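You operate a simulated robot arm through the tools that you are given. There is no shell and no other tool.

The job below is to be done with a simulated two-armed robot. You get a single attempt, and the scene is never put back.

Task
Free the taut line and park its black end in the green drum.
Fine: ease the steel slider back to its stop first, then open the rust lever.

It is judged by the outcome, as a careful person would: the job done as asked, and still so three seconds after it is handed in. It fails if anything else is knocked over, pushed out of place, dropped, spilled or broken.

Robot
Two 7-joint arms with two-finger grippers on one trunk that stands fixed in place. Base frame: the origin is at the foot of the trunk, x ahead of it, y to its left, z up. Units: mm, degrees, N and s.
The left shoulder is at [78, 151, 1027], the right one opposite. With the tool pointing down near the work surface each hand reaches from about 320 to 800 mm from the base axis, measured 20 degrees to its own side. Payload 2.54 kg a hand.
Tool frame (each hand has its own): the origin (TCP) lies between the finger pads and is the grasp point; the fingertips stand 30 mm ahead of it; z points along the fingers, y is the line along which they close. The gripper opens to 116 mm; its body begins 95 mm behind the TCP.
Orientation is told as [roll, pitch, yaw] about the base's x, y, z axes, in that order, counted from this pose: with the fingers straight down and closing along the base's y, the tool's x points along the base's -x, its y along +y and its z along -z.

Tools
- The arms move only by the tool send_rows. It takes "left_deltas", "right_deltas" or both (then of equal length, played together; a hand with none holds still); each is a list of rows, each a list of 7 numbers: the finger opening in mm, from 0 to 116, then the shift along the tool's x, y, z in mm, then the turn, a rotation vector about the tool's x, y, z in degrees. In form: [[claw, x, y, z, rx, ry, rz], ...]. A call has 1 to 20 rows; each row shifts and turns the commanded pose from where the row before left it, along the tool's axes as they then stand. Each row takes 0.2 s and may step no farther than 50 mm and 8.6 degrees from the row before; otherwise, or with a gripper value out of range, the whole call is refused. A pose out of reach is approached as far as the arm can. The call stops where the force on the tool passes 50 N (or 10 N more than at its start, if that is more) or the arm is blocked; 0.2 s more then pass. Each finger travels about 72 mm/s and halts on what it meets, pressing with about 28 N; the grip force reading is that of the motor and also rises with nothing between the fingers. The clock runs only during rows and for 0.2 s after the last one: add rows that do not move to give the fingers time. It gives the time, the measured TCP pose, the force on the tool (base axes), the opening and the grip force at its end, in the units of the frame above (readings bear some noise), with the torque about the TCP (base axes, N m) and any sound that the robot's microphone picked up.
- Cameras (640 x 400 px; columns grow to the right, rows downward): "scene" is now at [157.9, -15.5, 1166]; the picture's right is [-0.20, -0.98, 0.00], its down [-0.18, 0.04, -0.98] and it looks along [0.96, -0.20, -0.19] (base axes); focal length 214 px, centre (320, 200). "left" rides on the left gripper at [69, 15, -122] in its tool frame; the picture's right is [-0.21, 0.98, 0.00], its down [-0.83, -0.18, -0.53] and it looks along [-0.52, -0.12, 0.85] (tool axes); focal length 251 px, centre (320, 200). "right" rides on the right gripper at [69, -15, -122] in its tool frame; the picture's right is [0.22, 0.98, 0.00], its down [-0.83, 0.18, -0.53] and it looks along [-0.52, 0.12, 0.85] (tool axes); focal length 251 px, centre (320, 200). There is no depth. A picture from a camera that has moved, and an enlarged one, comes with that camera's place and axes in the base frame and with its lens. The place of the scene camera against the robot may be out by one fixed shift of up to 25 mm in any direction.
- snapshot(camera): a new picture of that camera. The clock stands still meanwhile.
- lift_body(by): slides the trunk up (or, below 0, down) by that many mm; the arms and the scene camera ride with it, the base frame stays. It gives what a move gives, with no picture.
- aim_head(pan, tilt): turns the head with the scene camera to pan (to the left, within 80 degrees either way) and tilt (down, from -29 to 69), counted from straight ahead of the robot. It gives what a move gives.
- inspect(camera, box): a new picture of the part [left, top, right, bottom] of that camera's present view, enlarged. The clock stands still meanwhile.
- finish_job(): hands the job in; it is judged then, once.

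Nothing tells you positions but the pictures and the camera data. Unless the task says otherwise, let go and move clear before handing in.

The tools are called after "Request:" as name(argument=value, ...) on one line, values as JSON. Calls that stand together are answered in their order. send_rows: Moves the arms, as the interface text tells. Its arguments: {"type":"object","properties":{"left_deltas":{"type":"array","items":{"type":"array","items":{"type":"number"}}},"right_deltas":{"type":"array","items":{"type":"array","items":{"type":"number"}}}},"required":[]} The other tools are called the same way: lift_body (by) moves the trunk up or down; aim_head (pan, tilt) turns the head that bears the scene camera; snapshot (camera) takes a picture; inspect (camera, box) takes an enlarged picture of a part of a camera's view; finish_job () hands the job in.

At the start:

```text
clock: 0.0
left_tcp_pos: [458.1, 146.2, 1244.9]
left_ee_rot: [0.0, 0.0, 0.0]
left_ft_force: [-0.2, 0.1, -0.4]
left_moment: [0.02, 0.0, 0.0]
left_grip_width: 115.9
left_grip_force: 0.1
right_tcp_pos: [347.2, -215.1, 1244.7]
right_ee_rot: [0.0, 0.0, -0.2]
right_ft_force: [1.2, -0.2, 1.2]
right_moment: [-0.03, 0.01, 0.01]
right_grip_width: 116.0
right_grip_force: 0.0
trunk travel left (down, up): [-263.0, 26.0]
head pan, tilt (commanded): [-11.7, 10.7]
```

scene: 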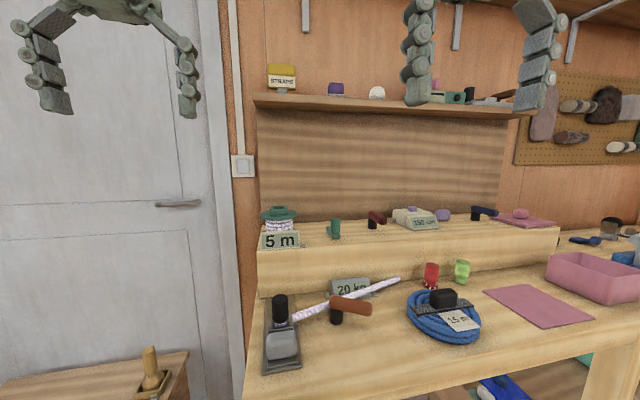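
right: 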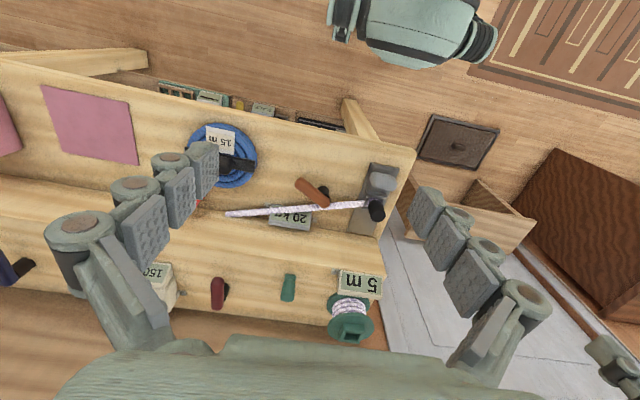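
left: 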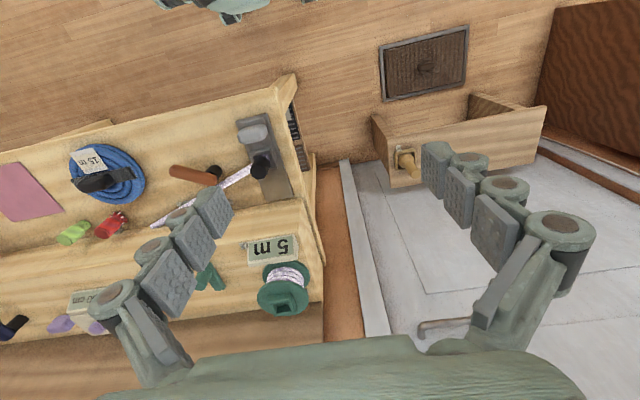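

I see a workbench with a taut white line held by a clamp that has a grey slider and a rust lever, plus a blue rope coil and small items on a raised step. I can't see a green drum for certain yet, so I'll look closer before moving.

Request:
inspect(camera="scene", box=[240, 190, 440, 390])

Request:
inspect(camera="scene", box=[380, 190, 640, 390])

Request:
inspect(camera="left", box=[140, 90, 340, 330])

Request:
inspect(camera="right", box=[200, 140, 420, 360])

```text
2.00 times, centred on (340, 290) of scene
camera zoom: at [157.9, -15.5, 1166.0], right [-0.2, -0.98, 0.0], down [-0.18, 0.04, -0.98], along [0.96, -0.2, -0.19], focal length 429 px, centre (280, 20)
```

zoom: 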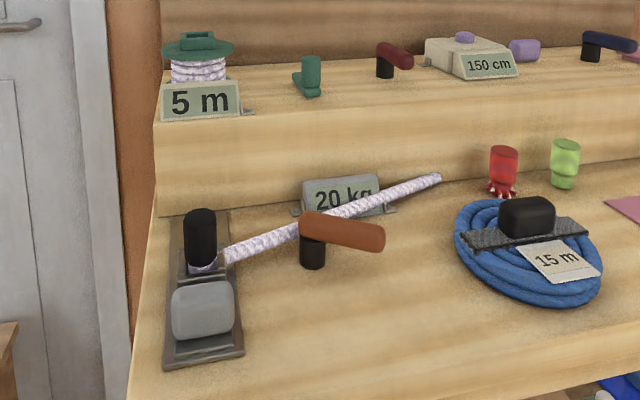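

```text
2.00 times, centred on (510, 290) of scene
camera zoom: at [157.9, -15.5, 1166.0], right [-0.2, -0.98, 0.0], down [-0.18, 0.04, -0.98], along [0.96, -0.2, -0.19], focal length 429 px, centre (-60, 20)
```

zoom: 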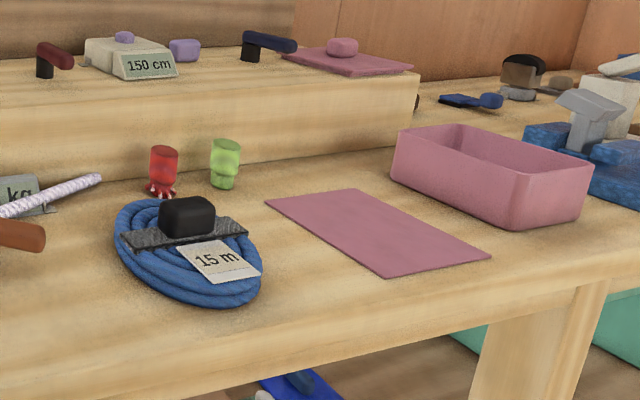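

```text
1.67 times, centred on (240, 210) of left
camera zoom: at [391.1, 160.3, 1366.9], right [0.21, 0.98, 0.0], down [0.83, -0.18, 0.53], along [0.52, -0.12, -0.85], focal length 419 px, centre (453, 183)
```

zoom: 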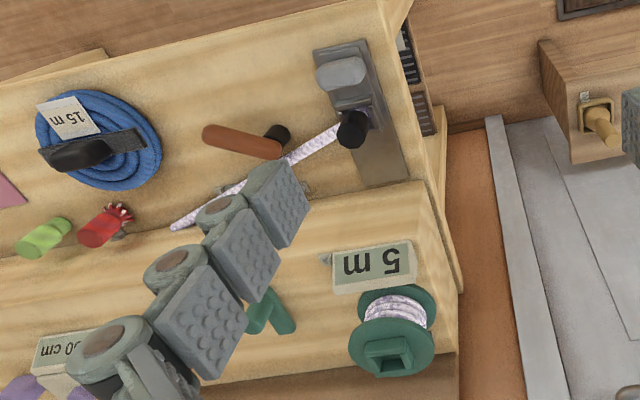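

```text
1.82 times, centred on (310, 250) of right
camera zoom: at [277.2, -227.9, 1366.8], right [-0.21, 0.98, 0.0], down [0.83, 0.18, 0.53], along [0.52, 0.11, -0.85], focal length 457 px, centre (338, 109)
```

zoom: 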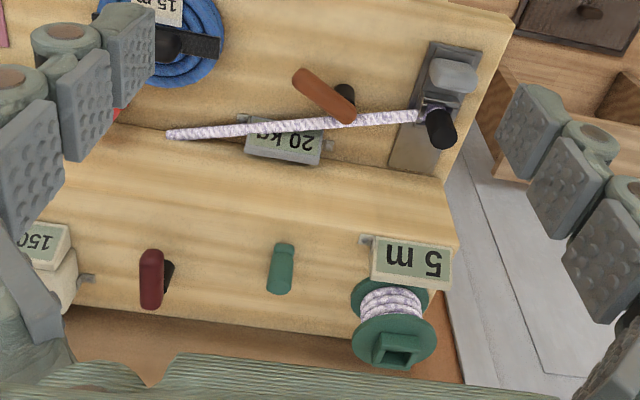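

The line seems to run from the black piece on the left fixture to the step's face, with the rust lever along it. I'll aim the head down and to the sides to survey the fixture and find the drum.

Request:
aim_head(pan=10, tilt=40)

Request:
snapshot(camera="scene")

Request:
inspect(camera="scene", box=[300, 50, 500, 250])

Request:
aim_head(pan=-50, tilt=30)

Request:
snapshot(camera="scene")

Request:
aim_head(pan=50, tilt=30)

Request:
snapshot(camera="scene")

```text
clock: 0.9
left_tcp_pos: [458.5, 145.1, 1244.9]
left_ee_rot: [-0.1, 0.1, 0.1]
left_ft_force: [-0.2, -0.8, -0.5]
left_moment: [0.0, 0.02, 0.01]
left_grip_width: 115.7
left_grip_force: 0.0
right_tcp_pos: [347.0, -215.0, 1242.7]
right_ee_rot: [-0.1, 0.0, -0.1]
right_ft_force: [-0.2, -0.1, 1.1]
right_moment: [-0.01, 0.02, -0.02]
right_grip_width: 115.9
right_grip_force: 0.0
trunk travel left (down, up): [-263.0, 26.0]
head pan, tilt (commanded): [10.0, 40.0]
```

```text
taken
camera scene: at [150.6, 18.0, 1119.6], right [0.17, -0.98, 0.0], down [-0.63, -0.11, -0.77], along [0.76, 0.13, -0.64], focal length 214 px, centre (320, 200)
```

scene: 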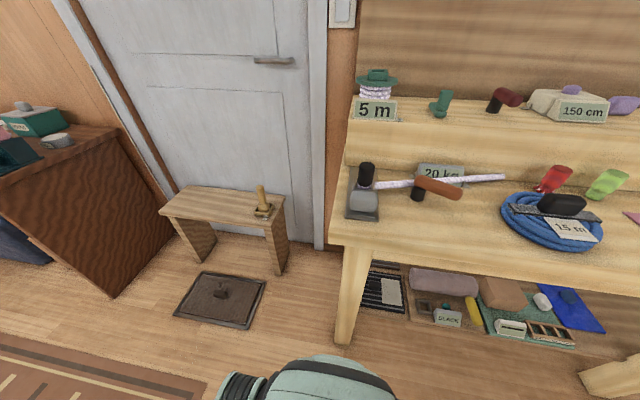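

```text
2.00 times, centred on (400, 150) of scene
camera zoom: at [150.6, 18.0, 1119.6], right [0.17, -0.98, 0.0], down [-0.63, -0.11, -0.77], along [0.76, 0.13, -0.64], focal length 429 px, centre (160, 300)
```

zoom: 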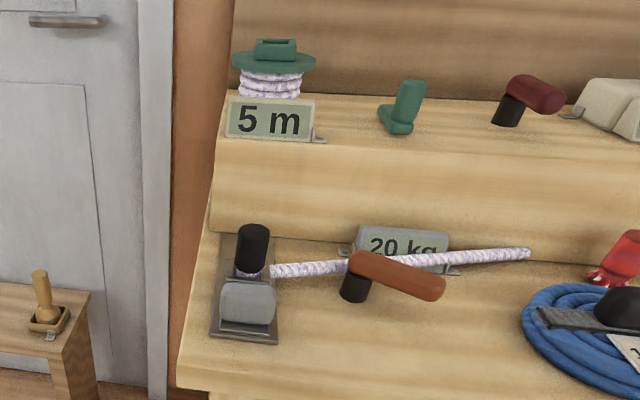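

```text
clock: 2.2
left_tcp_pos: [459.0, 144.7, 1244.3]
left_ee_rot: [-0.1, 0.0, -0.1]
left_ft_force: [-0.3, 0.2, 1.1]
left_moment: [0.0, -0.01, 0.01]
left_grip_width: 115.9
left_grip_force: 0.1
right_tcp_pos: [346.8, -214.0, 1245.0]
right_ee_rot: [-0.1, -0.1, -0.1]
right_ft_force: [-0.9, 0.2, 0.5]
right_moment: [0.01, 0.01, 0.02]
right_grip_width: 116.3
right_grip_force: 0.0
trunk travel left (down, up): [-263.0, 26.0]
head pan, tilt (commanded): [-50.0, 30.0]
```

```text
taken
camera scene: at [125.0, -65.9, 1134.9], right [-0.77, -0.64, 0.0], down [-0.32, 0.38, -0.87], along [0.56, -0.66, -0.5], focal length 214 px, centre (320, 200)
```

scene: 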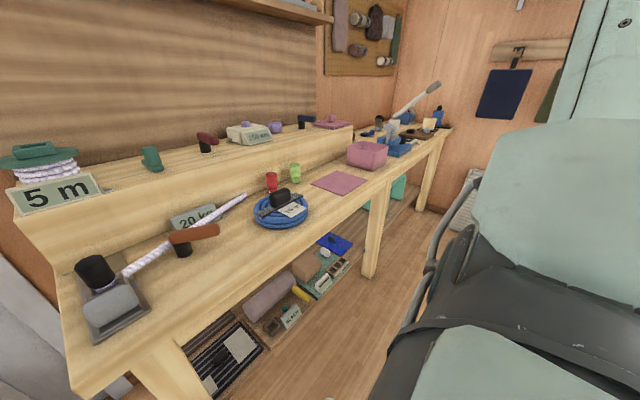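

```text
clock: 4.0
left_tcp_pos: [458.9, 145.7, 1244.2]
left_ee_rot: [0.1, 0.0, 0.1]
left_ft_force: [0.3, -0.1, -0.6]
left_moment: [-0.02, 0.02, -0.01]
left_grip_width: 116.2
left_grip_force: 0.0
right_tcp_pos: [346.8, -213.3, 1244.6]
right_ee_rot: [0.1, 0.0, -0.1]
right_ft_force: [-0.2, 0.1, 0.5]
right_moment: [-0.03, -0.01, 0.01]
right_grip_width: 116.1
right_grip_force: 0.0
trunk travel left (down, up): [-263.0, 26.0]
head pan, tilt (commanded): [50.0, 30.0]
```

```text
taken
camera scene: at [125.0, 72.6, 1134.9], right [0.77, -0.64, 0.0], down [-0.32, -0.38, -0.87], along [0.56, 0.66, -0.5], focal length 214 px, centre (320, 200)
```

scene: 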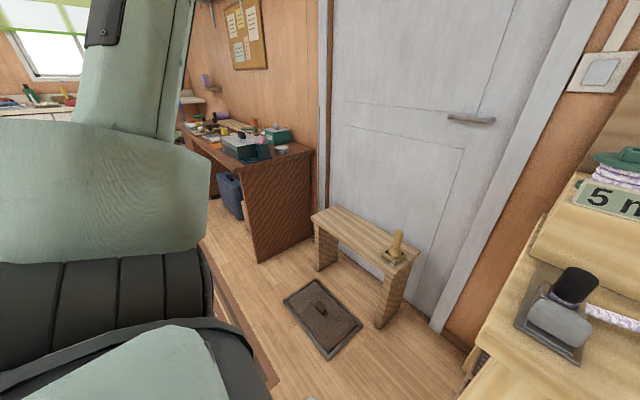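

I triangulate the black end at about (591, -20, 871) and the top of the green spool at about (849, -28, 1020). I'll bring the left hand closer so its camera can show the fixture in detail, and zoom in on the scene view as well.

Request:
aim_head(pan=-2, tilt=25)

Request:
send_rows(left_deltas=[[116, -5, -18, 33, 0, 0, 0], [116, -6, -18, 33, 0, 0, 0], [116, -6, -18, 33, 0, 0, 0], [116, -6, -18, 33, 0, 0, 0], [116, -6, -18, 33, 0, 0, 0], [116, -6, -18, 33, 0, 0, 0], [116, -6, -18, 33, 0, 0, 0], [116, -6, -18, 33, 0, 0, 0]])

Request:
snapshot(camera="left")

Request:
snapshot(camera="scene")

Request:
inspect(camera="scene", box=[250, 100, 410, 200])

```text
clock: 5.2
left_tcp_pos: [459.8, 145.4, 1243.7]
left_ee_rot: [0.0, 0.0, 0.0]
left_ft_force: [-0.1, -0.4, 0.1]
left_moment: [0.0, 0.0, 0.02]
left_grip_width: 116.0
left_grip_force: 0.1
right_tcp_pos: [346.2, -214.3, 1244.2]
right_ee_rot: [0.0, -0.1, -0.1]
right_ft_force: [-0.4, -0.3, 0.6]
right_moment: [0.02, -0.04, 0.01]
right_grip_width: 115.8
right_grip_force: 0.0
trunk travel left (down, up): [-263.0, 26.0]
head pan, tilt (commanded): [-2.0, 25.0]
```

```text
clock: 7.0
left_tcp_pos: [505.4, 1.4, 979.2]
left_ee_rot: [-0.1, 0.0, 0.0]
left_ft_force: [-0.6, 0.2, -0.9]
left_moment: [0.02, 0.02, -0.02]
left_grip_width: 115.9
left_grip_force: 0.1
right_tcp_pos: [348.0, -214.2, 1244.8]
right_ee_rot: [0.0, -0.1, -0.1]
right_ft_force: [0.9, 0.4, 0.8]
right_moment: [-0.03, 0.01, 0.01]
right_grip_width: 115.9
right_grip_force: 0.0
trunk travel left (down, up): [-263.0, 26.0]
head pan, tilt (commanded): [-2.0, 25.0]
```

```text
taken
camera left: at [438.3, 16.4, 1102.6], right [0.21, 0.98, 0.0], down [0.83, -0.18, 0.53], along [0.52, -0.12, -0.85], focal length 251 px, centre (320, 200)
```

left: 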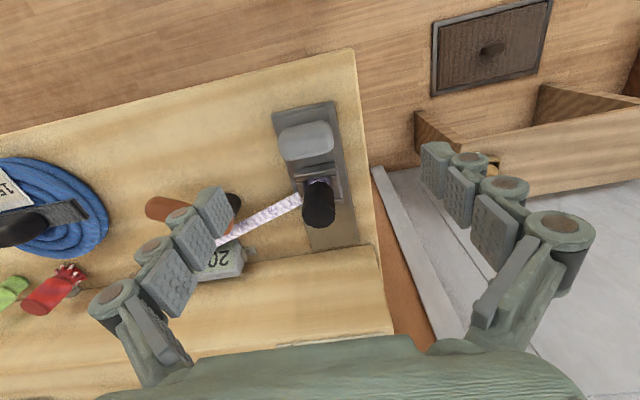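

```text
taken
camera scene: at [159.2, 0.0, 1142.8], right [-0.04, -1.0, 0.0], down [-0.42, 0.01, -0.91], along [0.91, -0.03, -0.42], focal length 214 px, centre (320, 200)
```

scene: 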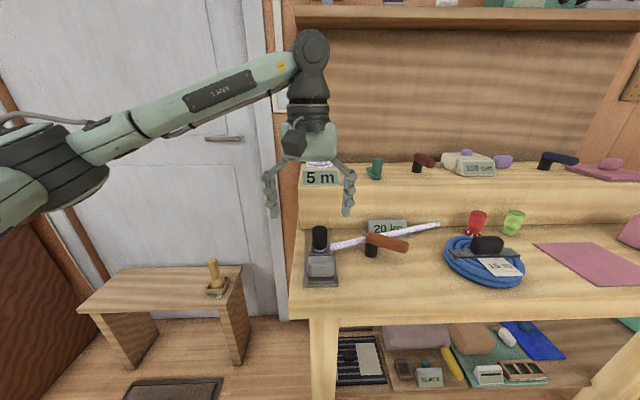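

```text
4.00 times, centred on (330, 150) of scene
camera zoom: at [159.2, 0.0, 1142.8], right [-0.04, -1.0, 0.0], down [-0.42, 0.01, -0.91], along [0.91, -0.03, -0.42], focal length 858 px, centre (280, 400)
```

zoom: 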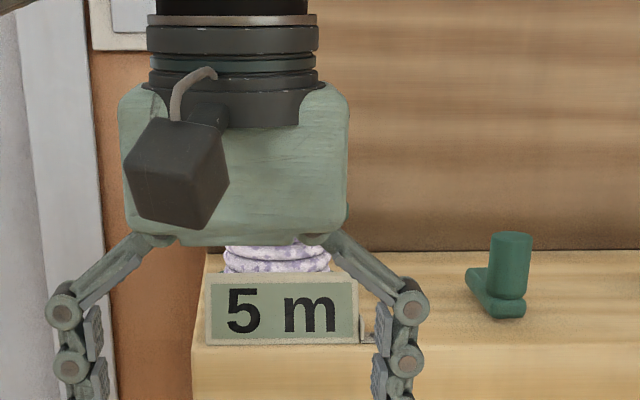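

Request:
inspect(camera="left", box=[210, 80, 390, 280])

Request:
inspect(camera="scene", box=[290, 200, 450, 300])

Request:
inspect(camera="right", box=[200, 150, 400, 250])

Request:
inspect(camera="right", box=[250, 240, 400, 360])

```text
2.00 times, centred on (300, 180) of left
camera zoom: at [438.3, 16.4, 1102.6], right [0.21, 0.98, 0.0], down [0.83, -0.18, 0.53], along [0.52, -0.12, -0.85], focal length 503 px, centre (360, 240)
```

zoom: 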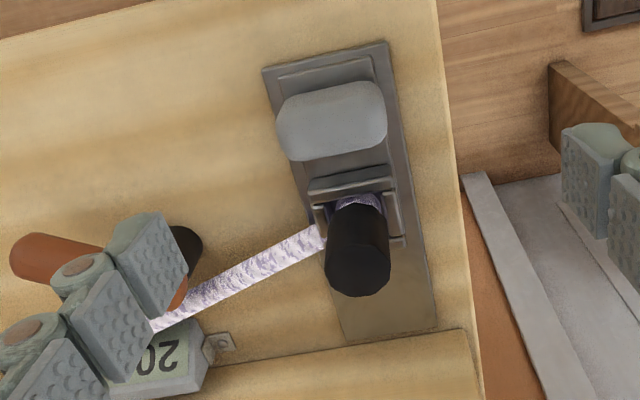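

```text
4.00 times, centred on (370, 250) of scene
camera zoom: at [159.2, 0.0, 1142.8], right [-0.04, -1.0, 0.0], down [-0.42, 0.01, -0.91], along [0.91, -0.03, -0.42], focal length 858 px, centre (120, 0)
```

zoom: 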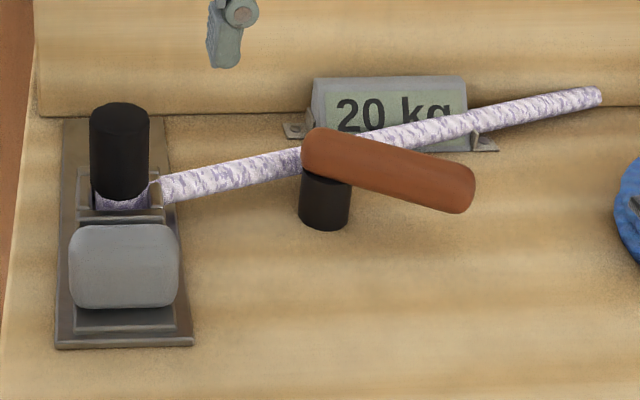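

```text
3.20 times, centred on (300, 200) of right
camera zoom: at [277.7, -228.0, 1366.7], right [-0.21, 0.98, 0.0], down [0.83, 0.18, 0.53], along [0.52, 0.11, -0.85], focal length 805 px, centre (384, 200)
```

zoom: 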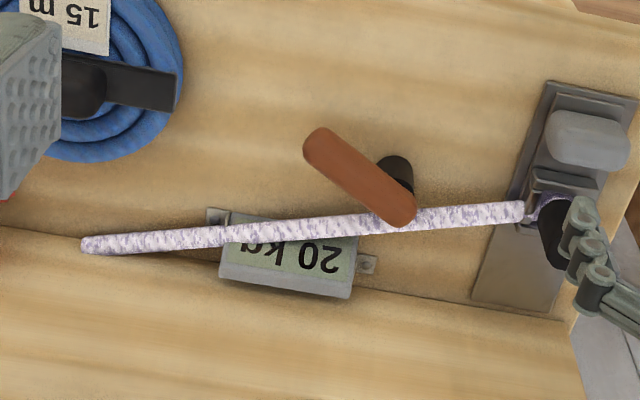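

```text
3.33 times, centred on (325, 300) of right
camera zoom: at [277.7, -228.0, 1366.7], right [-0.21, 0.98, 0.0], down [0.83, 0.18, 0.53], along [0.52, 0.11, -0.85], focal length 838 px, centre (303, -133)
```

zoom: 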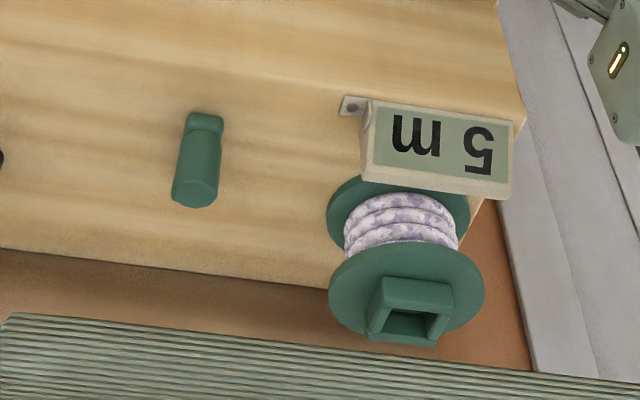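

The black end seems to stand in a fork on a carriage that also carries the steel thumb block. The green spool has an open square socket on top, which I take to be the parking place. I'll pull the left hand aside and view the fixture and lever from the right hand.

Request:
send_rows(left_deltas=[[116, 0, 40, -10, 0, 0, 0], [116, 0, 40, -10, 0, 0, 0], [116, 0, 40, -10, 0, 0, 0], [116, 0, 40, -10, 0, 0, 0], [116, 0, 40, -10, 0, 0, 0]])

Request:
send_rows(right_deltas=[[116, -20, 6, 33, 0, 0, 0], [116, -20, 6, 33, 0, 0, 0], [116, -20, 6, 33, 0, 0, 0], [116, -20, 6, 33, 0, 0, 0], [116, -20, 6, 33, 0, 0, 0], [116, -20, 6, 33, 0, 0, 0], [116, -20, 6, 33, 0, 0, 0], [116, -20, 6, 33, 0, 0, 0]])

Request:
snapshot(camera="right")

Request:
inspect(camera="right", box=[200, 80, 440, 240])

Request:
snapshot(camera="left")

```text
clock: 8.2
left_tcp_pos: [506.7, 203.6, 1029.5]
left_ee_rot: [-0.1, -0.1, -0.1]
left_ft_force: [-0.6, 0.4, 0.1]
left_moment: [-0.04, 0.02, -0.03]
left_grip_width: 115.8
left_grip_force: 0.0
right_tcp_pos: [347.5, -212.8, 1243.3]
right_ee_rot: [0.0, 0.0, -0.1]
right_ft_force: [0.6, 0.2, 0.2]
right_moment: [0.02, 0.01, 0.02]
right_grip_width: 116.3
right_grip_force: 0.0
trunk travel left (down, up): [-263.0, 26.0]
head pan, tilt (commanded): [-2.0, 25.0]
```

```text
clock: 10.0
left_tcp_pos: [506.5, 201.3, 1029.1]
left_ee_rot: [0.0, 0.0, 0.0]
left_ft_force: [-0.8, 0.5, -0.8]
left_moment: [0.02, 0.03, 0.02]
left_grip_width: 116.0
left_grip_force: 0.0
right_tcp_pos: [509.3, -165.1, 977.9]
right_ee_rot: [0.1, -0.1, -0.1]
right_ft_force: [0.7, 0.3, -0.5]
right_moment: [0.01, 0.03, 0.0]
right_grip_width: 115.8
right_grip_force: 0.1
trunk travel left (down, up): [-263.0, 26.0]
head pan, tilt (commanded): [-2.0, 25.0]
```

```text
taken
camera right: at [439.0, -180.1, 1101.0], right [-0.21, 0.98, 0.0], down [0.83, 0.18, 0.53], along [0.52, 0.12, -0.85], focal length 251 px, centre (320, 200)
```

right: 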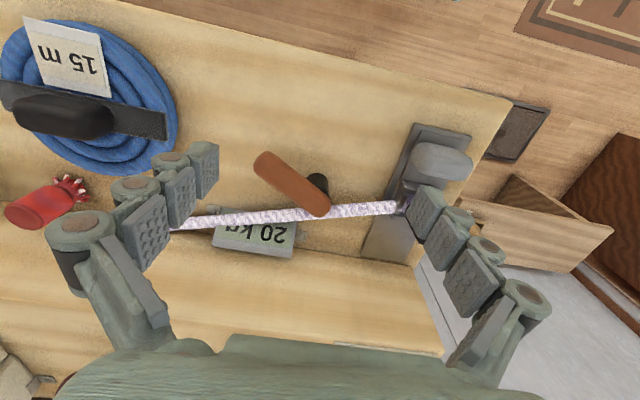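

```text
2.50 times, centred on (320, 160) of right
camera zoom: at [439.0, -180.1, 1101.0], right [-0.21, 0.98, 0.0], down [0.83, 0.18, 0.53], along [0.52, 0.12, -0.85], focal length 629 px, centre (320, 300)
```

zoom: 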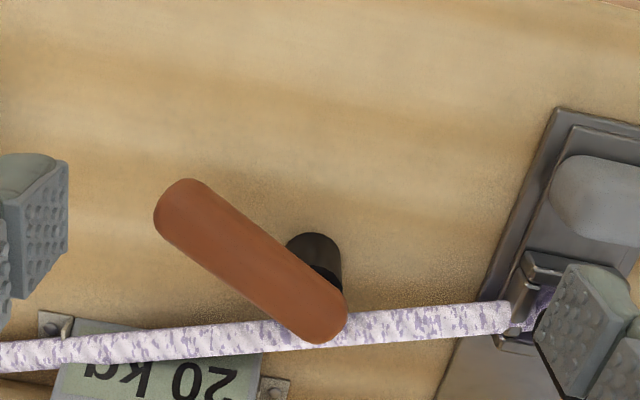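

```text
taken
camera left: at [438.8, 216.1, 1152.5], right [0.21, 0.98, 0.0], down [0.83, -0.18, 0.53], along [0.52, -0.12, -0.85], focal length 251 px, centre (320, 200)
```

left: 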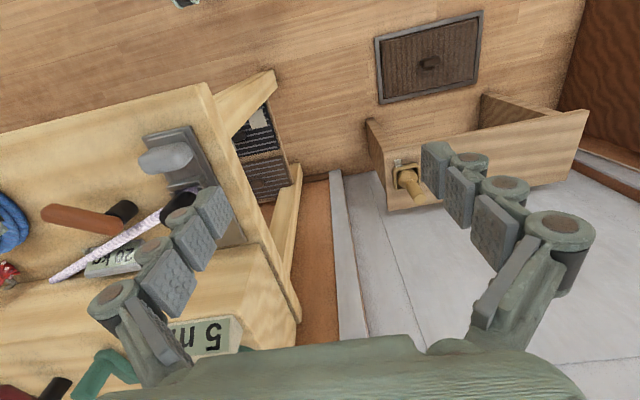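

The base plate runs from about x=497 to the step at x≈715 with its top near z=797. The steel thumb block is at about (524, -19, 835), and the rust lever sits on a black post by the line. I'll tilt the left hand to look at the fixture from its left side and see how the carriage works.

Request:
send_rows(left_deltas=[[116, 10, -26, 28, 0, 0, 0], [116, 10, -26, 28, 0, 0, 0], [116, 9, -27, 29, 0, 0, 0], [116, 0, 0, 0, 7.5, 0, 0], [116, 0, 0, 0, 7.5, 0, 0], [116, 0, 0, 0, 7.5, 0, 0], [116, 0, 0, 0, 7.5, 0, 0], [116, 0, 0, 0, 7.5, 0, 0], [116, 0, 0, 0, 7.5, 0, 0]])

Request:
snapshot(camera="left")

Request:
inspect(camera="left", box=[240, 130, 400, 230])

```text
clock: 12.0
left_tcp_pos: [477.3, 121.9, 945.0]
left_ee_rot: [-45.2, -0.2, 0.0]
left_ft_force: [-0.5, 0.4, 0.2]
left_moment: [0.01, -0.01, 0.02]
left_grip_width: 116.1
left_grip_force: 0.1
right_tcp_pos: [508.5, -165.8, 978.6]
right_ee_rot: [0.0, 0.0, 0.0]
right_ft_force: [-0.1, 0.6, 0.2]
right_moment: [-0.02, 0.03, 0.0]
right_grip_width: 116.0
right_grip_force: 0.0
trunk travel left (down, up): [-263.0, 26.0]
head pan, tilt (commanded): [-2.0, 25.0]
```

```text
taken
camera left: at [409.4, 219.2, 1021.3], right [0.22, 0.69, -0.69], down [0.83, 0.25, 0.51], along [0.52, -0.68, -0.51], focal length 251 px, centre (320, 200)
```

left: 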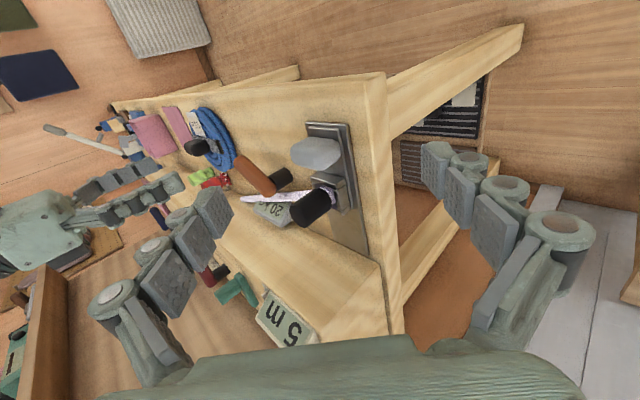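

```text
4.00 times, centred on (320, 180) of left
camera zoom: at [409.4, 219.2, 1021.3], right [0.22, 0.69, -0.69], down [0.83, 0.25, 0.51], along [0.52, -0.68, -0.51], focal length 1006 px, centre (320, 280)
```

zoom: 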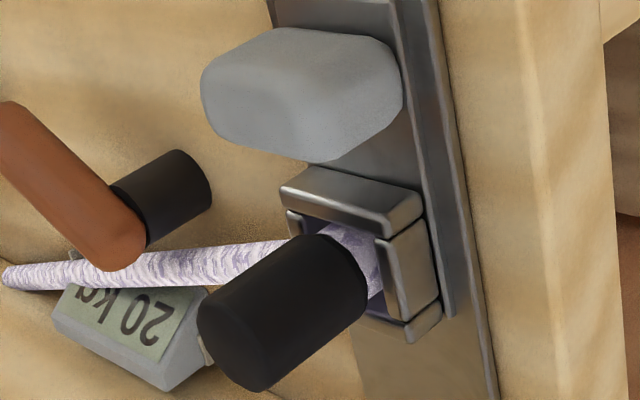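

The black cap tops a short rope stub standing in a square steel frame, much like the green frame on the drum, and the thumb block sits just in front of it. I'll lower the viewpoint to see which parts move together.

Request:
send_rows(left_deltas=[[116, 5, 22, 18, 0, 0, 0], [116, 5, 22, 18, 0, 0, 0], [116, 0, 22, 17, 0, 0, 0], [116, 0, 0, 0, 6.6, 0, 0], [116, 0, 0, 0, 6.6, 0, 0], [116, 0, 0, 0, 6.6, 0, 0]])

Request:
inspect(camera="left", box=[220, 120, 420, 245])

Request:
inspect(camera="left", box=[270, 150, 370, 220])

Request:
inspect(camera="scene", box=[295, 210, 375, 290])

Request:
inspect(camera="scene", box=[290, 130, 370, 195])

```text
clock: 13.4
left_tcp_pos: [466.8, 132.1, 860.5]
left_ee_rot: [-64.9, -0.2, -0.1]
left_ft_force: [-0.2, 0.4, 0.2]
left_moment: [-0.04, -0.01, 0.02]
left_grip_width: 116.0
left_grip_force: 0.2
right_tcp_pos: [509.8, -164.5, 978.6]
right_ee_rot: [0.0, 0.0, 0.0]
right_ft_force: [-0.1, -0.2, 0.5]
right_moment: [-0.02, 0.0, -0.01]
right_grip_width: 116.2
right_grip_force: 0.0
trunk travel left (down, up): [-263.0, 26.0]
head pan, tilt (commanded): [-2.0, 25.0]
```

```text
3.20 times, centred on (320, 182) of left
camera zoom: at [399.6, 247.9, 899.6], right [0.22, 0.41, -0.88], down [0.83, 0.41, 0.39], along [0.52, -0.81, -0.25], focal length 805 px, centre (320, 256)
```

zoom: 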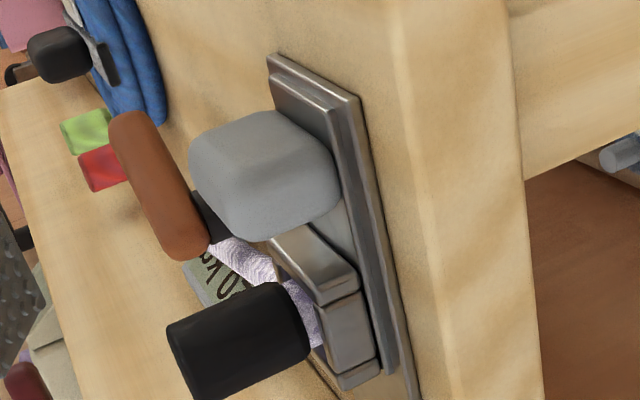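

```text
5.71 times, centred on (320, 185) of left
camera zoom: at [399.6, 247.9, 899.6], right [0.22, 0.41, -0.88], down [0.83, 0.41, 0.39], along [0.52, -0.81, -0.25], focal length 1437 px, centre (320, 286)
```

zoom: 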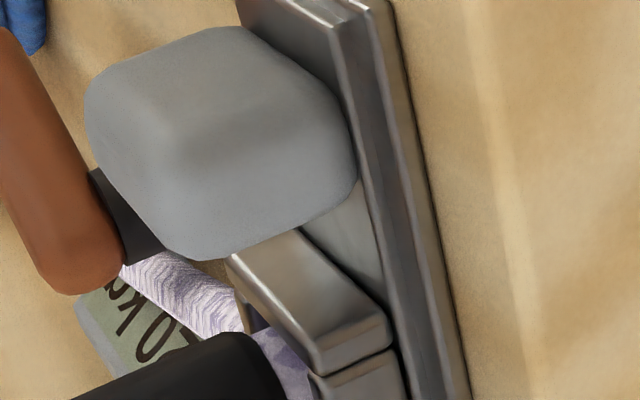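

```text
5.00 times, centred on (335, 250) of scene
camera zoom: at [159.0, 0.2, 1142.9], right [-0.04, -1.0, 0.0], down [-0.42, 0.01, -0.91], along [0.91, -0.03, -0.42], focal length 1072 px, centre (245, -50)
```

zoom: 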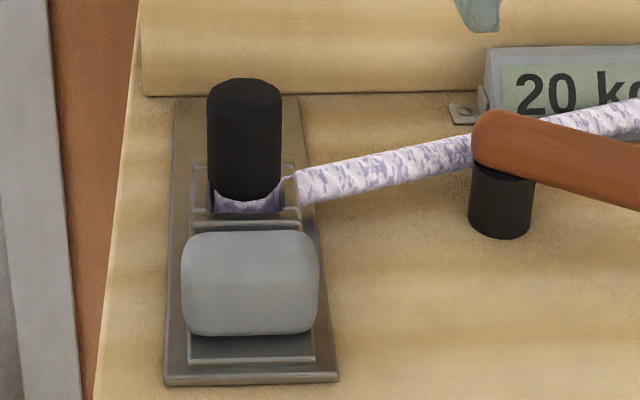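

```text
6.15 times, centred on (330, 162) of scene
camera zoom: at [159.0, 0.2, 1142.9], right [-0.04, -1.0, 0.0], down [-0.42, 0.01, -0.91], along [0.91, -0.03, -0.42], focal length 1320 px, centre (258, 431)
```

zoom: 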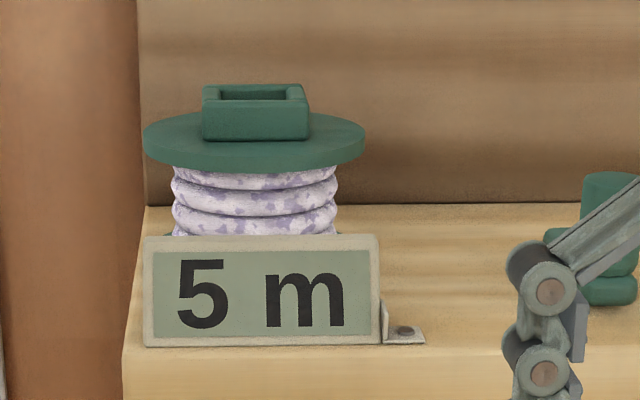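

The drum's top carries a square open cup about the same size as the steel frame holding the black end, so it is clearly the parking spot. I'll move the right hand clear, then bring the left hand upright over the steel slider so I can grip it and feel which way it runs.

Request:
send_rows(left_deltas=[[116, 0, -45, -21, 0, 0, 0], [116, 0, -45, -21, 0, 0, 0], [116, 0, 0, 0, -8.1, 0, 0], [116, 0, 0, 0, -8.1, 0, 0], [116, 0, 0, 0, -8.1, 0, 0], [116, 0, 0, 0, -8.1, 0, 0], [116, 0, 0, 0, -8.1, 0, 0], [116, 0, 0, 0, -8.1, 0, 0], [116, 0, 0, 0, -8.1, 0, 0], [116, 0, 0, 0, -8.2, 0, 0]], right_deltas=[[116, 20, -35, -20, 0, 0, 0], [116, 20, -35, -20, 0, 0, 0], [116, 20, -35, -20, 0, 0, 0], [116, 20, -35, -20, 0, 0, 0], [116, 0, 0, 0, 0, 0, 0], [116, 0, 0, 0, 0, 0, 0], [116, 0, 0, 0, 0, 0, 0], [116, 0, 0, 0, 0, 0, 0], [116, 0, 0, 0, 0, 0, 0], [116, 0, 0, 0, 0, 0, 0]])

Request:
send_rows(left_deltas=[[116, -14, -38, 0, 0, 0, 0], [116, -14, -38, 0, 0, 0, 0], [116, -14, -38, 0, 0, 0, 0], [116, -14, -38, 0, 0, 0, 0], [116, 0, 0, 0, 0, 0, 0]])

Request:
snapshot(camera="left")

Request:
snapshot(camera="scene")

```text
clock: 15.6
left_tcp_pos: [466.7, 131.9, 960.9]
left_ee_rot: [0.2, 0.0, 0.0]
left_ft_force: [-0.4, 1.1, -0.7]
left_moment: [0.01, 0.0, 0.01]
left_grip_width: 115.9
left_grip_force: 0.1
right_tcp_pos: [427.6, -306.2, 1061.1]
right_ee_rot: [0.1, 0.0, -0.1]
right_ft_force: [-0.5, 0.1, 0.1]
right_moment: [0.01, 0.0, -0.02]
right_grip_width: 116.2
right_grip_force: 0.0
trunk travel left (down, up): [-263.0, 26.0]
head pan, tilt (commanded): [-2.0, 25.0]
```

```text
clock: 16.8
left_tcp_pos: [523.3, -21.3, 958.7]
left_ee_rot: [0.1, 0.0, -0.1]
left_ft_force: [-0.1, -0.3, -0.3]
left_moment: [-0.02, -0.03, 0.02]
left_grip_width: 116.0
left_grip_force: 0.0
right_tcp_pos: [426.5, -306.6, 1060.9]
right_ee_rot: [0.1, 0.0, 0.0]
right_ft_force: [-0.2, 0.1, -0.5]
right_moment: [0.0, 0.01, -0.04]
right_grip_width: 116.0
right_grip_force: 0.0
trunk travel left (down, up): [-263.0, 26.0]
head pan, tilt (commanded): [-2.0, 25.0]
```

```text
taken
camera left: at [455.3, -6.8, 1082.6], right [0.21, 0.98, 0.0], down [0.83, -0.18, 0.53], along [0.52, -0.11, -0.85], focal length 251 px, centre (320, 200)
```

left: 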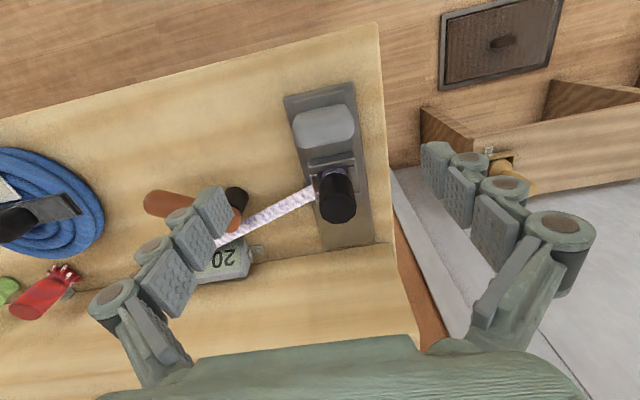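

```text
taken
camera scene: at [158.9, 0.1, 1142.9], right [-0.04, -1.0, 0.0], down [-0.42, 0.01, -0.91], along [0.91, -0.03, -0.42], focal length 214 px, centre (320, 200)
```

scene: 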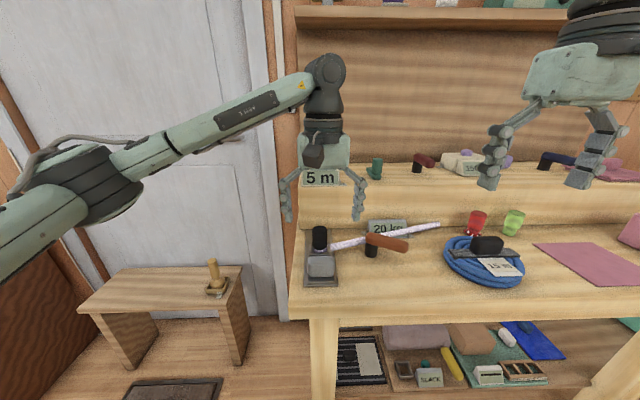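

The slider block re-measures at about (525, -19, 834), directly under the left hand. I'll descend to straddle it and close on its sides gently.

Request:
send_rows(left_deltas=[[116, -1, 1, 30, 0, 0, 0], [116, -1, 1, 30, 0, 0, 0], [116, 0, 0, 30, 0, 0, 0], [116, 0, 0, 20, 0, 0, 0], [116, 0, 0, 8, 0, 0, 0], [80, 0, 0, 0, 0, 0, 0], [64, 0, 0, 0, 0, 0, 0], [64, 0, 0, 0, 0, 0, 0]])

Request:
snapshot(camera="left")

Request:
inspect(camera="scene", box=[280, 200, 380, 290])

```text
clock: 18.6
left_tcp_pos: [526.4, -17.3, 843.1]
left_ee_rot: [0.1, 0.1, 0.0]
left_ft_force: [0.2, 0.2, -0.2]
left_moment: [-0.01, -0.03, -0.01]
left_grip_width: 63.7
left_grip_force: 0.0
right_tcp_pos: [427.0, -306.4, 1061.0]
right_ee_rot: [0.0, 0.1, 0.0]
right_ft_force: [0.4, 0.1, 0.6]
right_moment: [-0.01, -0.01, 0.02]
right_grip_width: 116.1
right_grip_force: 0.0
trunk travel left (down, up): [-263.0, 26.0]
head pan, tilt (commanded): [-2.0, 25.0]
```

```text
taken
camera left: at [458.0, -3.7, 965.3], right [0.21, 0.98, 0.0], down [0.83, -0.18, 0.53], along [0.52, -0.11, -0.85], focal length 251 px, centre (320, 200)
```

left: 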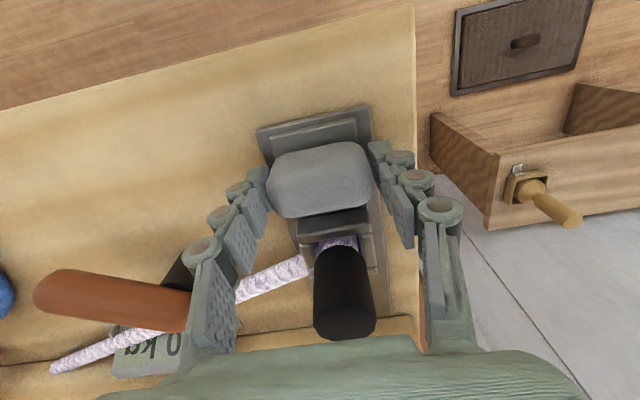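

```text
4.44 times, centred on (330, 245) of scene
camera zoom: at [158.9, 0.1, 1142.8], right [-0.04, -1.0, 0.0], down [-0.42, 0.01, -0.91], along [0.91, -0.03, -0.42], focal length 953 px, centre (276, 0)
```

zoom: 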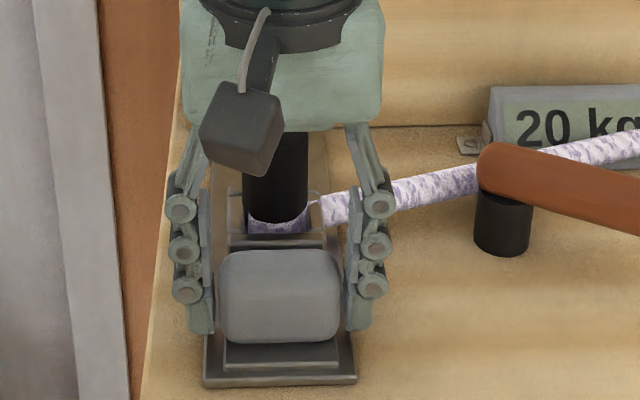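

The fingers straddle the block with small gaps. I'll lower slightly, close to a firm grip and check the contact.

Request:
send_rows(left_deltas=[[64, 0, -1.5, 4, 0, 0, 0], [58, 0, 0, 0, 0, 0, 0], [54, 0, 0, 0, 0, 0, 0], [50, 0, 0, 0, 0, 0, 0], [50, 0, 0, 0, 0, 0, 0]])

Request:
snapshot(camera="left")

```text
clock: 19.8
left_tcp_pos: [526.7, -18.3, 838.3]
left_ee_rot: [0.0, -0.1, 0.1]
left_ft_force: [-0.1, 13.1, 5.7]
left_moment: [0.87, 0.09, -0.02]
left_grip_width: 58.6
left_grip_force: 44.9
right_tcp_pos: [428.1, -305.4, 1060.8]
right_ee_rot: [0.0, -0.1, 0.0]
right_ft_force: [-0.1, -0.5, 0.0]
right_moment: [0.0, 0.01, 0.0]
right_grip_width: 116.2
right_grip_force: 0.0
trunk travel left (down, up): [-263.0, 26.0]
head pan, tilt (commanded): [-2.0, 25.0]
```

```text
taken
camera left: at [457.9, -4.1, 961.3], right [0.21, 0.98, 0.0], down [0.83, -0.18, 0.53], along [0.52, -0.11, -0.85], focal length 251 px, centre (320, 200)
```

left: 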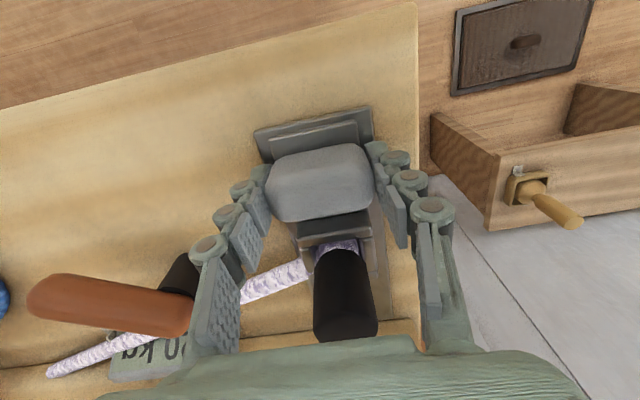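

The slider is gripped at 58.6 mm. I'll centre the grip a little, then try a small slow move away from the robot and watch the force.

Request:
send_rows(left_deltas=[[50, 0, 1.5, 0, 0, 0, 0], [50, -1, 0, 0, 0, 0, 0], [50, -1, 0, 0, 0, 0, 0], [50, -1, 0, 0, 0, 0, 0]])

Request:
snapshot(camera="left")

```text
clock: 20.8
left_tcp_pos: [526.7, -18.2, 838.7]
left_ee_rot: [0.0, 0.1, -0.1]
left_ft_force: [-6.3, 9.7, 2.2]
left_moment: [0.04, 0.04, 0.32]
left_grip_width: 58.8
left_grip_force: 44.9
right_tcp_pos: [427.5, -305.5, 1060.9]
right_ee_rot: [0.0, 0.0, -0.1]
right_ft_force: [-0.4, -0.9, 0.2]
right_moment: [-0.02, 0.04, 0.04]
right_grip_width: 115.7
right_grip_force: 0.1
trunk travel left (down, up): [-263.0, 26.0]
head pan, tilt (commanded): [-2.0, 25.0]
```

```text
taken
camera left: at [459.6, -3.6, 961.4], right [0.22, 0.98, 0.0], down [0.83, -0.18, 0.53], along [0.52, -0.12, -0.85], focal length 251 px, centre (320, 200)
```

left: 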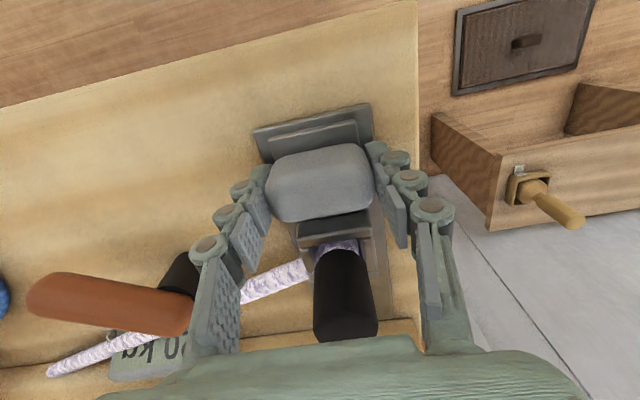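

A 3 mm push away gave only about 6 N of resistance and no motion. I'll try the same small amount toward the robot.

Request:
send_rows(left_deltas=[[50, 2, 0, 0, 0, 0, 0], [50, 2, 0, 0, 0, 0, 0], [50, 2, 0, 0, 0, 0, 0]])

Request:
send_rows(left_deltas=[[50, 2, 0, 0, 0, 0, 0], [50, 1, 0, 0, 0, 0, 0], [50, 0, 0, 0, 0, 0, 0]])

```text
clock: 21.6
left_tcp_pos: [523.3, -17.9, 839.7]
left_ee_rot: [0.0, -0.2, 0.0]
left_ft_force: [6.5, 6.3, 2.4]
left_moment: [-0.01, -0.52, -0.08]
left_grip_width: 59.1
left_grip_force: 45.1
right_tcp_pos: [426.8, -307.0, 1060.5]
right_ee_rot: [-0.1, 0.1, -0.1]
right_ft_force: [0.1, -0.1, -0.3]
right_moment: [-0.02, -0.02, -0.01]
right_grip_width: 116.2
right_grip_force: 0.2
trunk travel left (down, up): [-263.0, 26.0]
head pan, tilt (commanded): [-2.0, 25.0]
```

```text
clock: 22.4
left_tcp_pos: [520.0, -18.9, 838.5]
left_ee_rot: [0.0, -0.1, 0.0]
left_ft_force: [5.2, 6.2, 4.7]
left_moment: [0.0, -1.03, 0.03]
left_grip_width: 58.8
left_grip_force: 44.5
right_tcp_pos: [427.1, -305.1, 1060.9]
right_ee_rot: [0.0, 0.0, -0.1]
right_ft_force: [0.5, -0.4, -0.3]
right_moment: [0.02, 0.0, 0.01]
right_grip_width: 115.8
right_grip_force: 0.0
trunk travel left (down, up): [-263.0, 26.0]
head pan, tilt (commanded): [-2.0, 25.0]
```

The grip moved about 6 mm toward the robot at only 5–6 N. I'll check whether the block really moved or the fingers slipped.

Request:
snapshot(camera="left")

Request:
inspect(camera="scene", box=[280, 200, 380, 290])

Request:
inspect(camera="left", box=[230, 90, 430, 260])

```text
taken
camera left: at [451.3, -3.8, 961.2], right [0.21, 0.98, 0.0], down [0.83, -0.18, 0.53], along [0.52, -0.11, -0.84], focal length 251 px, centre (320, 200)
```

left: 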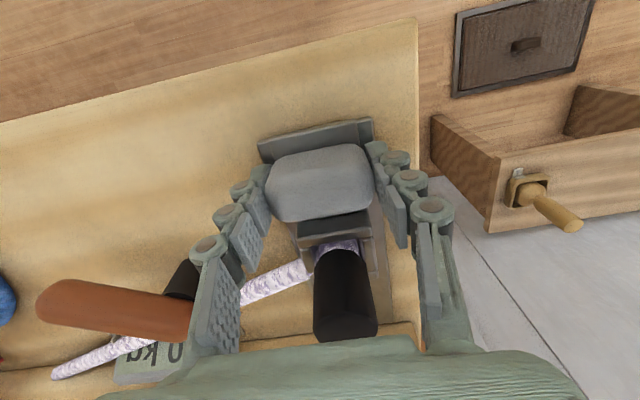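

```text
4.44 times, centred on (330, 245) of scene
camera zoom: at [158.9, 0.6, 1142.9], right [-0.04, -1.0, 0.0], down [-0.42, 0.01, -0.91], along [0.91, -0.03, -0.42], focal length 953 px, centre (276, 0)
```

zoom: 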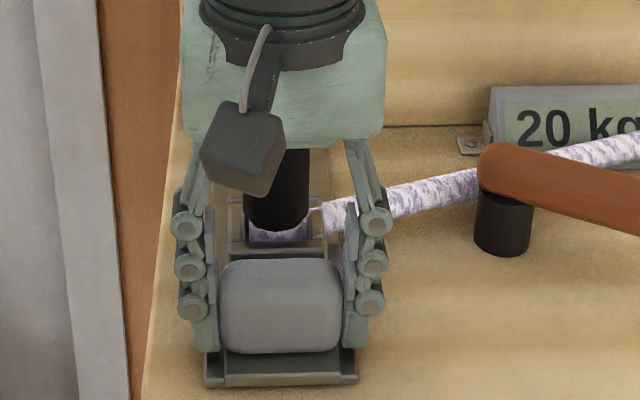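

```text
2.35 times, centred on (330, 175) of left
camera zoom: at [451.3, -3.8, 961.2], right [0.21, 0.98, 0.0], down [0.83, -0.18, 0.53], along [0.52, -0.11, -0.84], focal length 592 px, centre (296, 259)
```

zoom: 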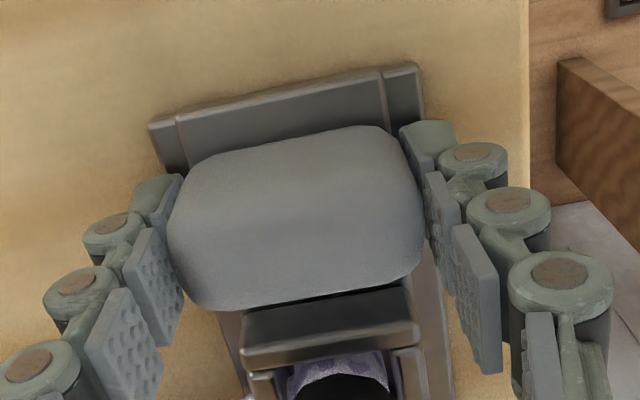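

The whole carriage, meaning block, steel frame and black end, slid about 6 mm toward the robot, and the base plate has much more room at the far side. I'll probe a couple more millimetres this way to find out whether a stop is right here.

Request:
send_rows(left_deltas=[[50, 1, 0, 0, 0, 0, 0], [50, 1, 0, 0, 0, 0, 0], [50, 0, 0, 0, 0, 0, 0]])

Request:
inspect(camera="scene", box=[290, 220, 370, 290])

```text
clock: 23.2
left_tcp_pos: [517.5, -17.9, 837.4]
left_ee_rot: [0.0, 0.1, 0.0]
left_ft_force: [4.8, 4.8, 5.3]
left_moment: [-0.07, -0.39, 0.18]
left_grip_width: 58.9
left_grip_force: 44.9
right_tcp_pos: [428.1, -305.6, 1060.4]
right_ee_rot: [-0.1, 0.1, -0.1]
right_ft_force: [-0.4, -0.6, 0.1]
right_moment: [-0.02, 0.0, 0.01]
right_grip_width: 115.8
right_grip_force: 0.1
trunk travel left (down, up): [-263.0, 26.0]
head pan, tilt (commanded): [-2.0, 25.0]
```

```text
5.71 times, centred on (330, 255) of scene
camera zoom: at [158.8, 0.5, 1142.9], right [-0.04, -1.0, 0.0], down [-0.42, 0.01, -0.91], along [0.91, -0.03, -0.42], focal length 1226 px, centre (263, -114)
```

zoom: 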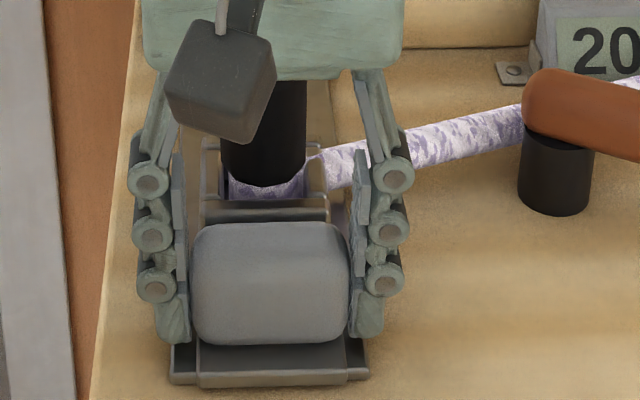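

There was no stop here; the carriage kept sliding at a constant 5 N and now slightly overhangs the near edge of the plate. Since moving away shortens the line's path and the plate extends that way, I'll ease it back in the away direction and watch the force.

Request:
send_rows(left_deltas=[[50, -2, 0, 0, 0, 0, 0], [50, -2, 0, 0, 0, 0, 0], [50, -2, 0, 0, 0, 0, 0], [50, -2, 0, 0, 0, 0, 0]])

Request:
send_rows(left_deltas=[[50, -1, 0, 0, 0, 0, 0], [50, -1, 0, 0, 0, 0, 0], [50, -1, 0, 0, 0, 0, 0], [50, 0, 0, 0, 0, 0, 0]])

Request:
inspect(camera="scene", box=[290, 220, 370, 290])

```text
clock: 24.2
left_tcp_pos: [524.6, -19.2, 838.1]
left_ee_rot: [0.1, 0.1, -0.1]
left_ft_force: [-7.3, 4.6, 5.0]
left_moment: [0.38, 1.46, -0.17]
left_grip_width: 58.9
left_grip_force: 44.7
right_tcp_pos: [427.4, -304.9, 1060.0]
right_ee_rot: [0.1, -0.1, -0.1]
right_ft_force: [0.1, -0.7, -0.2]
right_moment: [-0.02, -0.04, 0.04]
right_grip_width: 116.0
right_grip_force: 0.0
trunk travel left (down, up): [-263.0, 26.0]
head pan, tilt (commanded): [-2.0, 25.0]
```

```text
clock: 25.2
left_tcp_pos: [527.6, -18.0, 838.1]
left_ee_rot: [0.1, -0.1, -0.1]
left_ft_force: [-5.8, 5.0, 0.1]
left_moment: [0.07, 0.48, -0.61]
left_grip_width: 58.7
left_grip_force: 44.5
right_tcp_pos: [426.6, -306.1, 1061.5]
right_ee_rot: [0.0, -0.2, -0.2]
right_ft_force: [-0.6, 0.6, -1.0]
right_moment: [0.0, -0.04, -0.03]
right_grip_width: 115.9
right_grip_force: 0.1
trunk travel left (down, up): [-263.0, 26.0]
head pan, tilt (commanded): [-2.0, 25.0]
```

```text
5.71 times, centred on (330, 255) of scene
camera zoom: at [158.5, 0.5, 1142.9], right [-0.04, -1.0, 0.0], down [-0.42, 0.01, -0.91], along [0.91, -0.03, -0.42], focal length 1226 px, centre (263, -114)
```

zoom: 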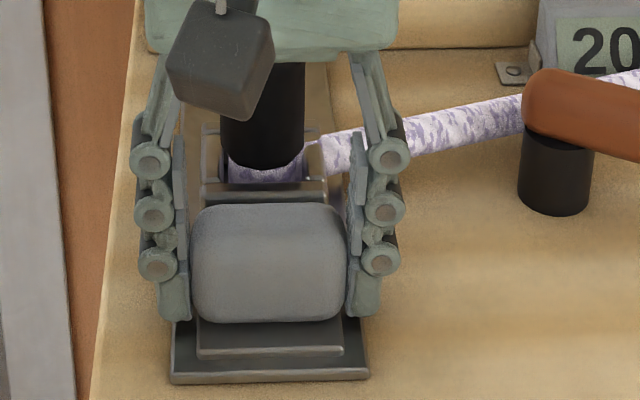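

The carriage slides both ways with about 6 N of friction. I'll continue easing it slowly away from the robot to find the stop.

Request:
send_rows(left_deltas=[[50, -1.5, 0, 0, 0, 0, 0], [50, -1.5, 0, 0, 0, 0, 0], [50, -1.5, 0, 0, 0, 0, 0], [50, -1.5, 0, 0, 0, 0, 0], [50, -1.5, 0, 0, 0, 0, 0], [50, -1.5, 0, 0, 0, 0, 0], [50, -1.5, 0, 0, 0, 0, 0], [50, -1.5, 0, 0, 0, 0, 0], [50, 0, 0, 0, 0, 0, 0]])

Request:
inspect(camera="scene", box=[290, 210, 430, 290])

```text
clock: 27.2
left_tcp_pos: [540.7, -18.7, 838.9]
left_ee_rot: [-0.1, -0.1, -0.1]
left_ft_force: [-4.7, 5.0, -0.9]
left_moment: [0.11, 0.31, -0.05]
left_grip_width: 59.1
left_grip_force: 45.4
right_tcp_pos: [427.1, -306.2, 1061.5]
right_ee_rot: [0.1, -0.1, -0.1]
right_ft_force: [-0.6, 0.8, -0.1]
right_moment: [0.0, 0.0, 0.02]
right_grip_width: 116.0
right_grip_force: 0.1
trunk travel left (down, up): [-263.0, 26.0]
head pan, tilt (commanded): [-2.0, 25.0]
```

```text
4.57 times, centred on (360, 250) of scene
camera zoom: at [158.6, 0.5, 1142.9], right [-0.04, -1.0, 0.0], down [-0.42, 0.01, -0.91], along [0.91, -0.03, -0.42], focal length 980 px, centre (137, -29)
```

zoom: 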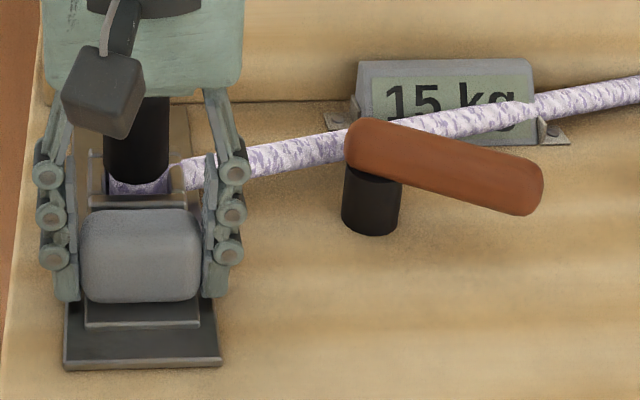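

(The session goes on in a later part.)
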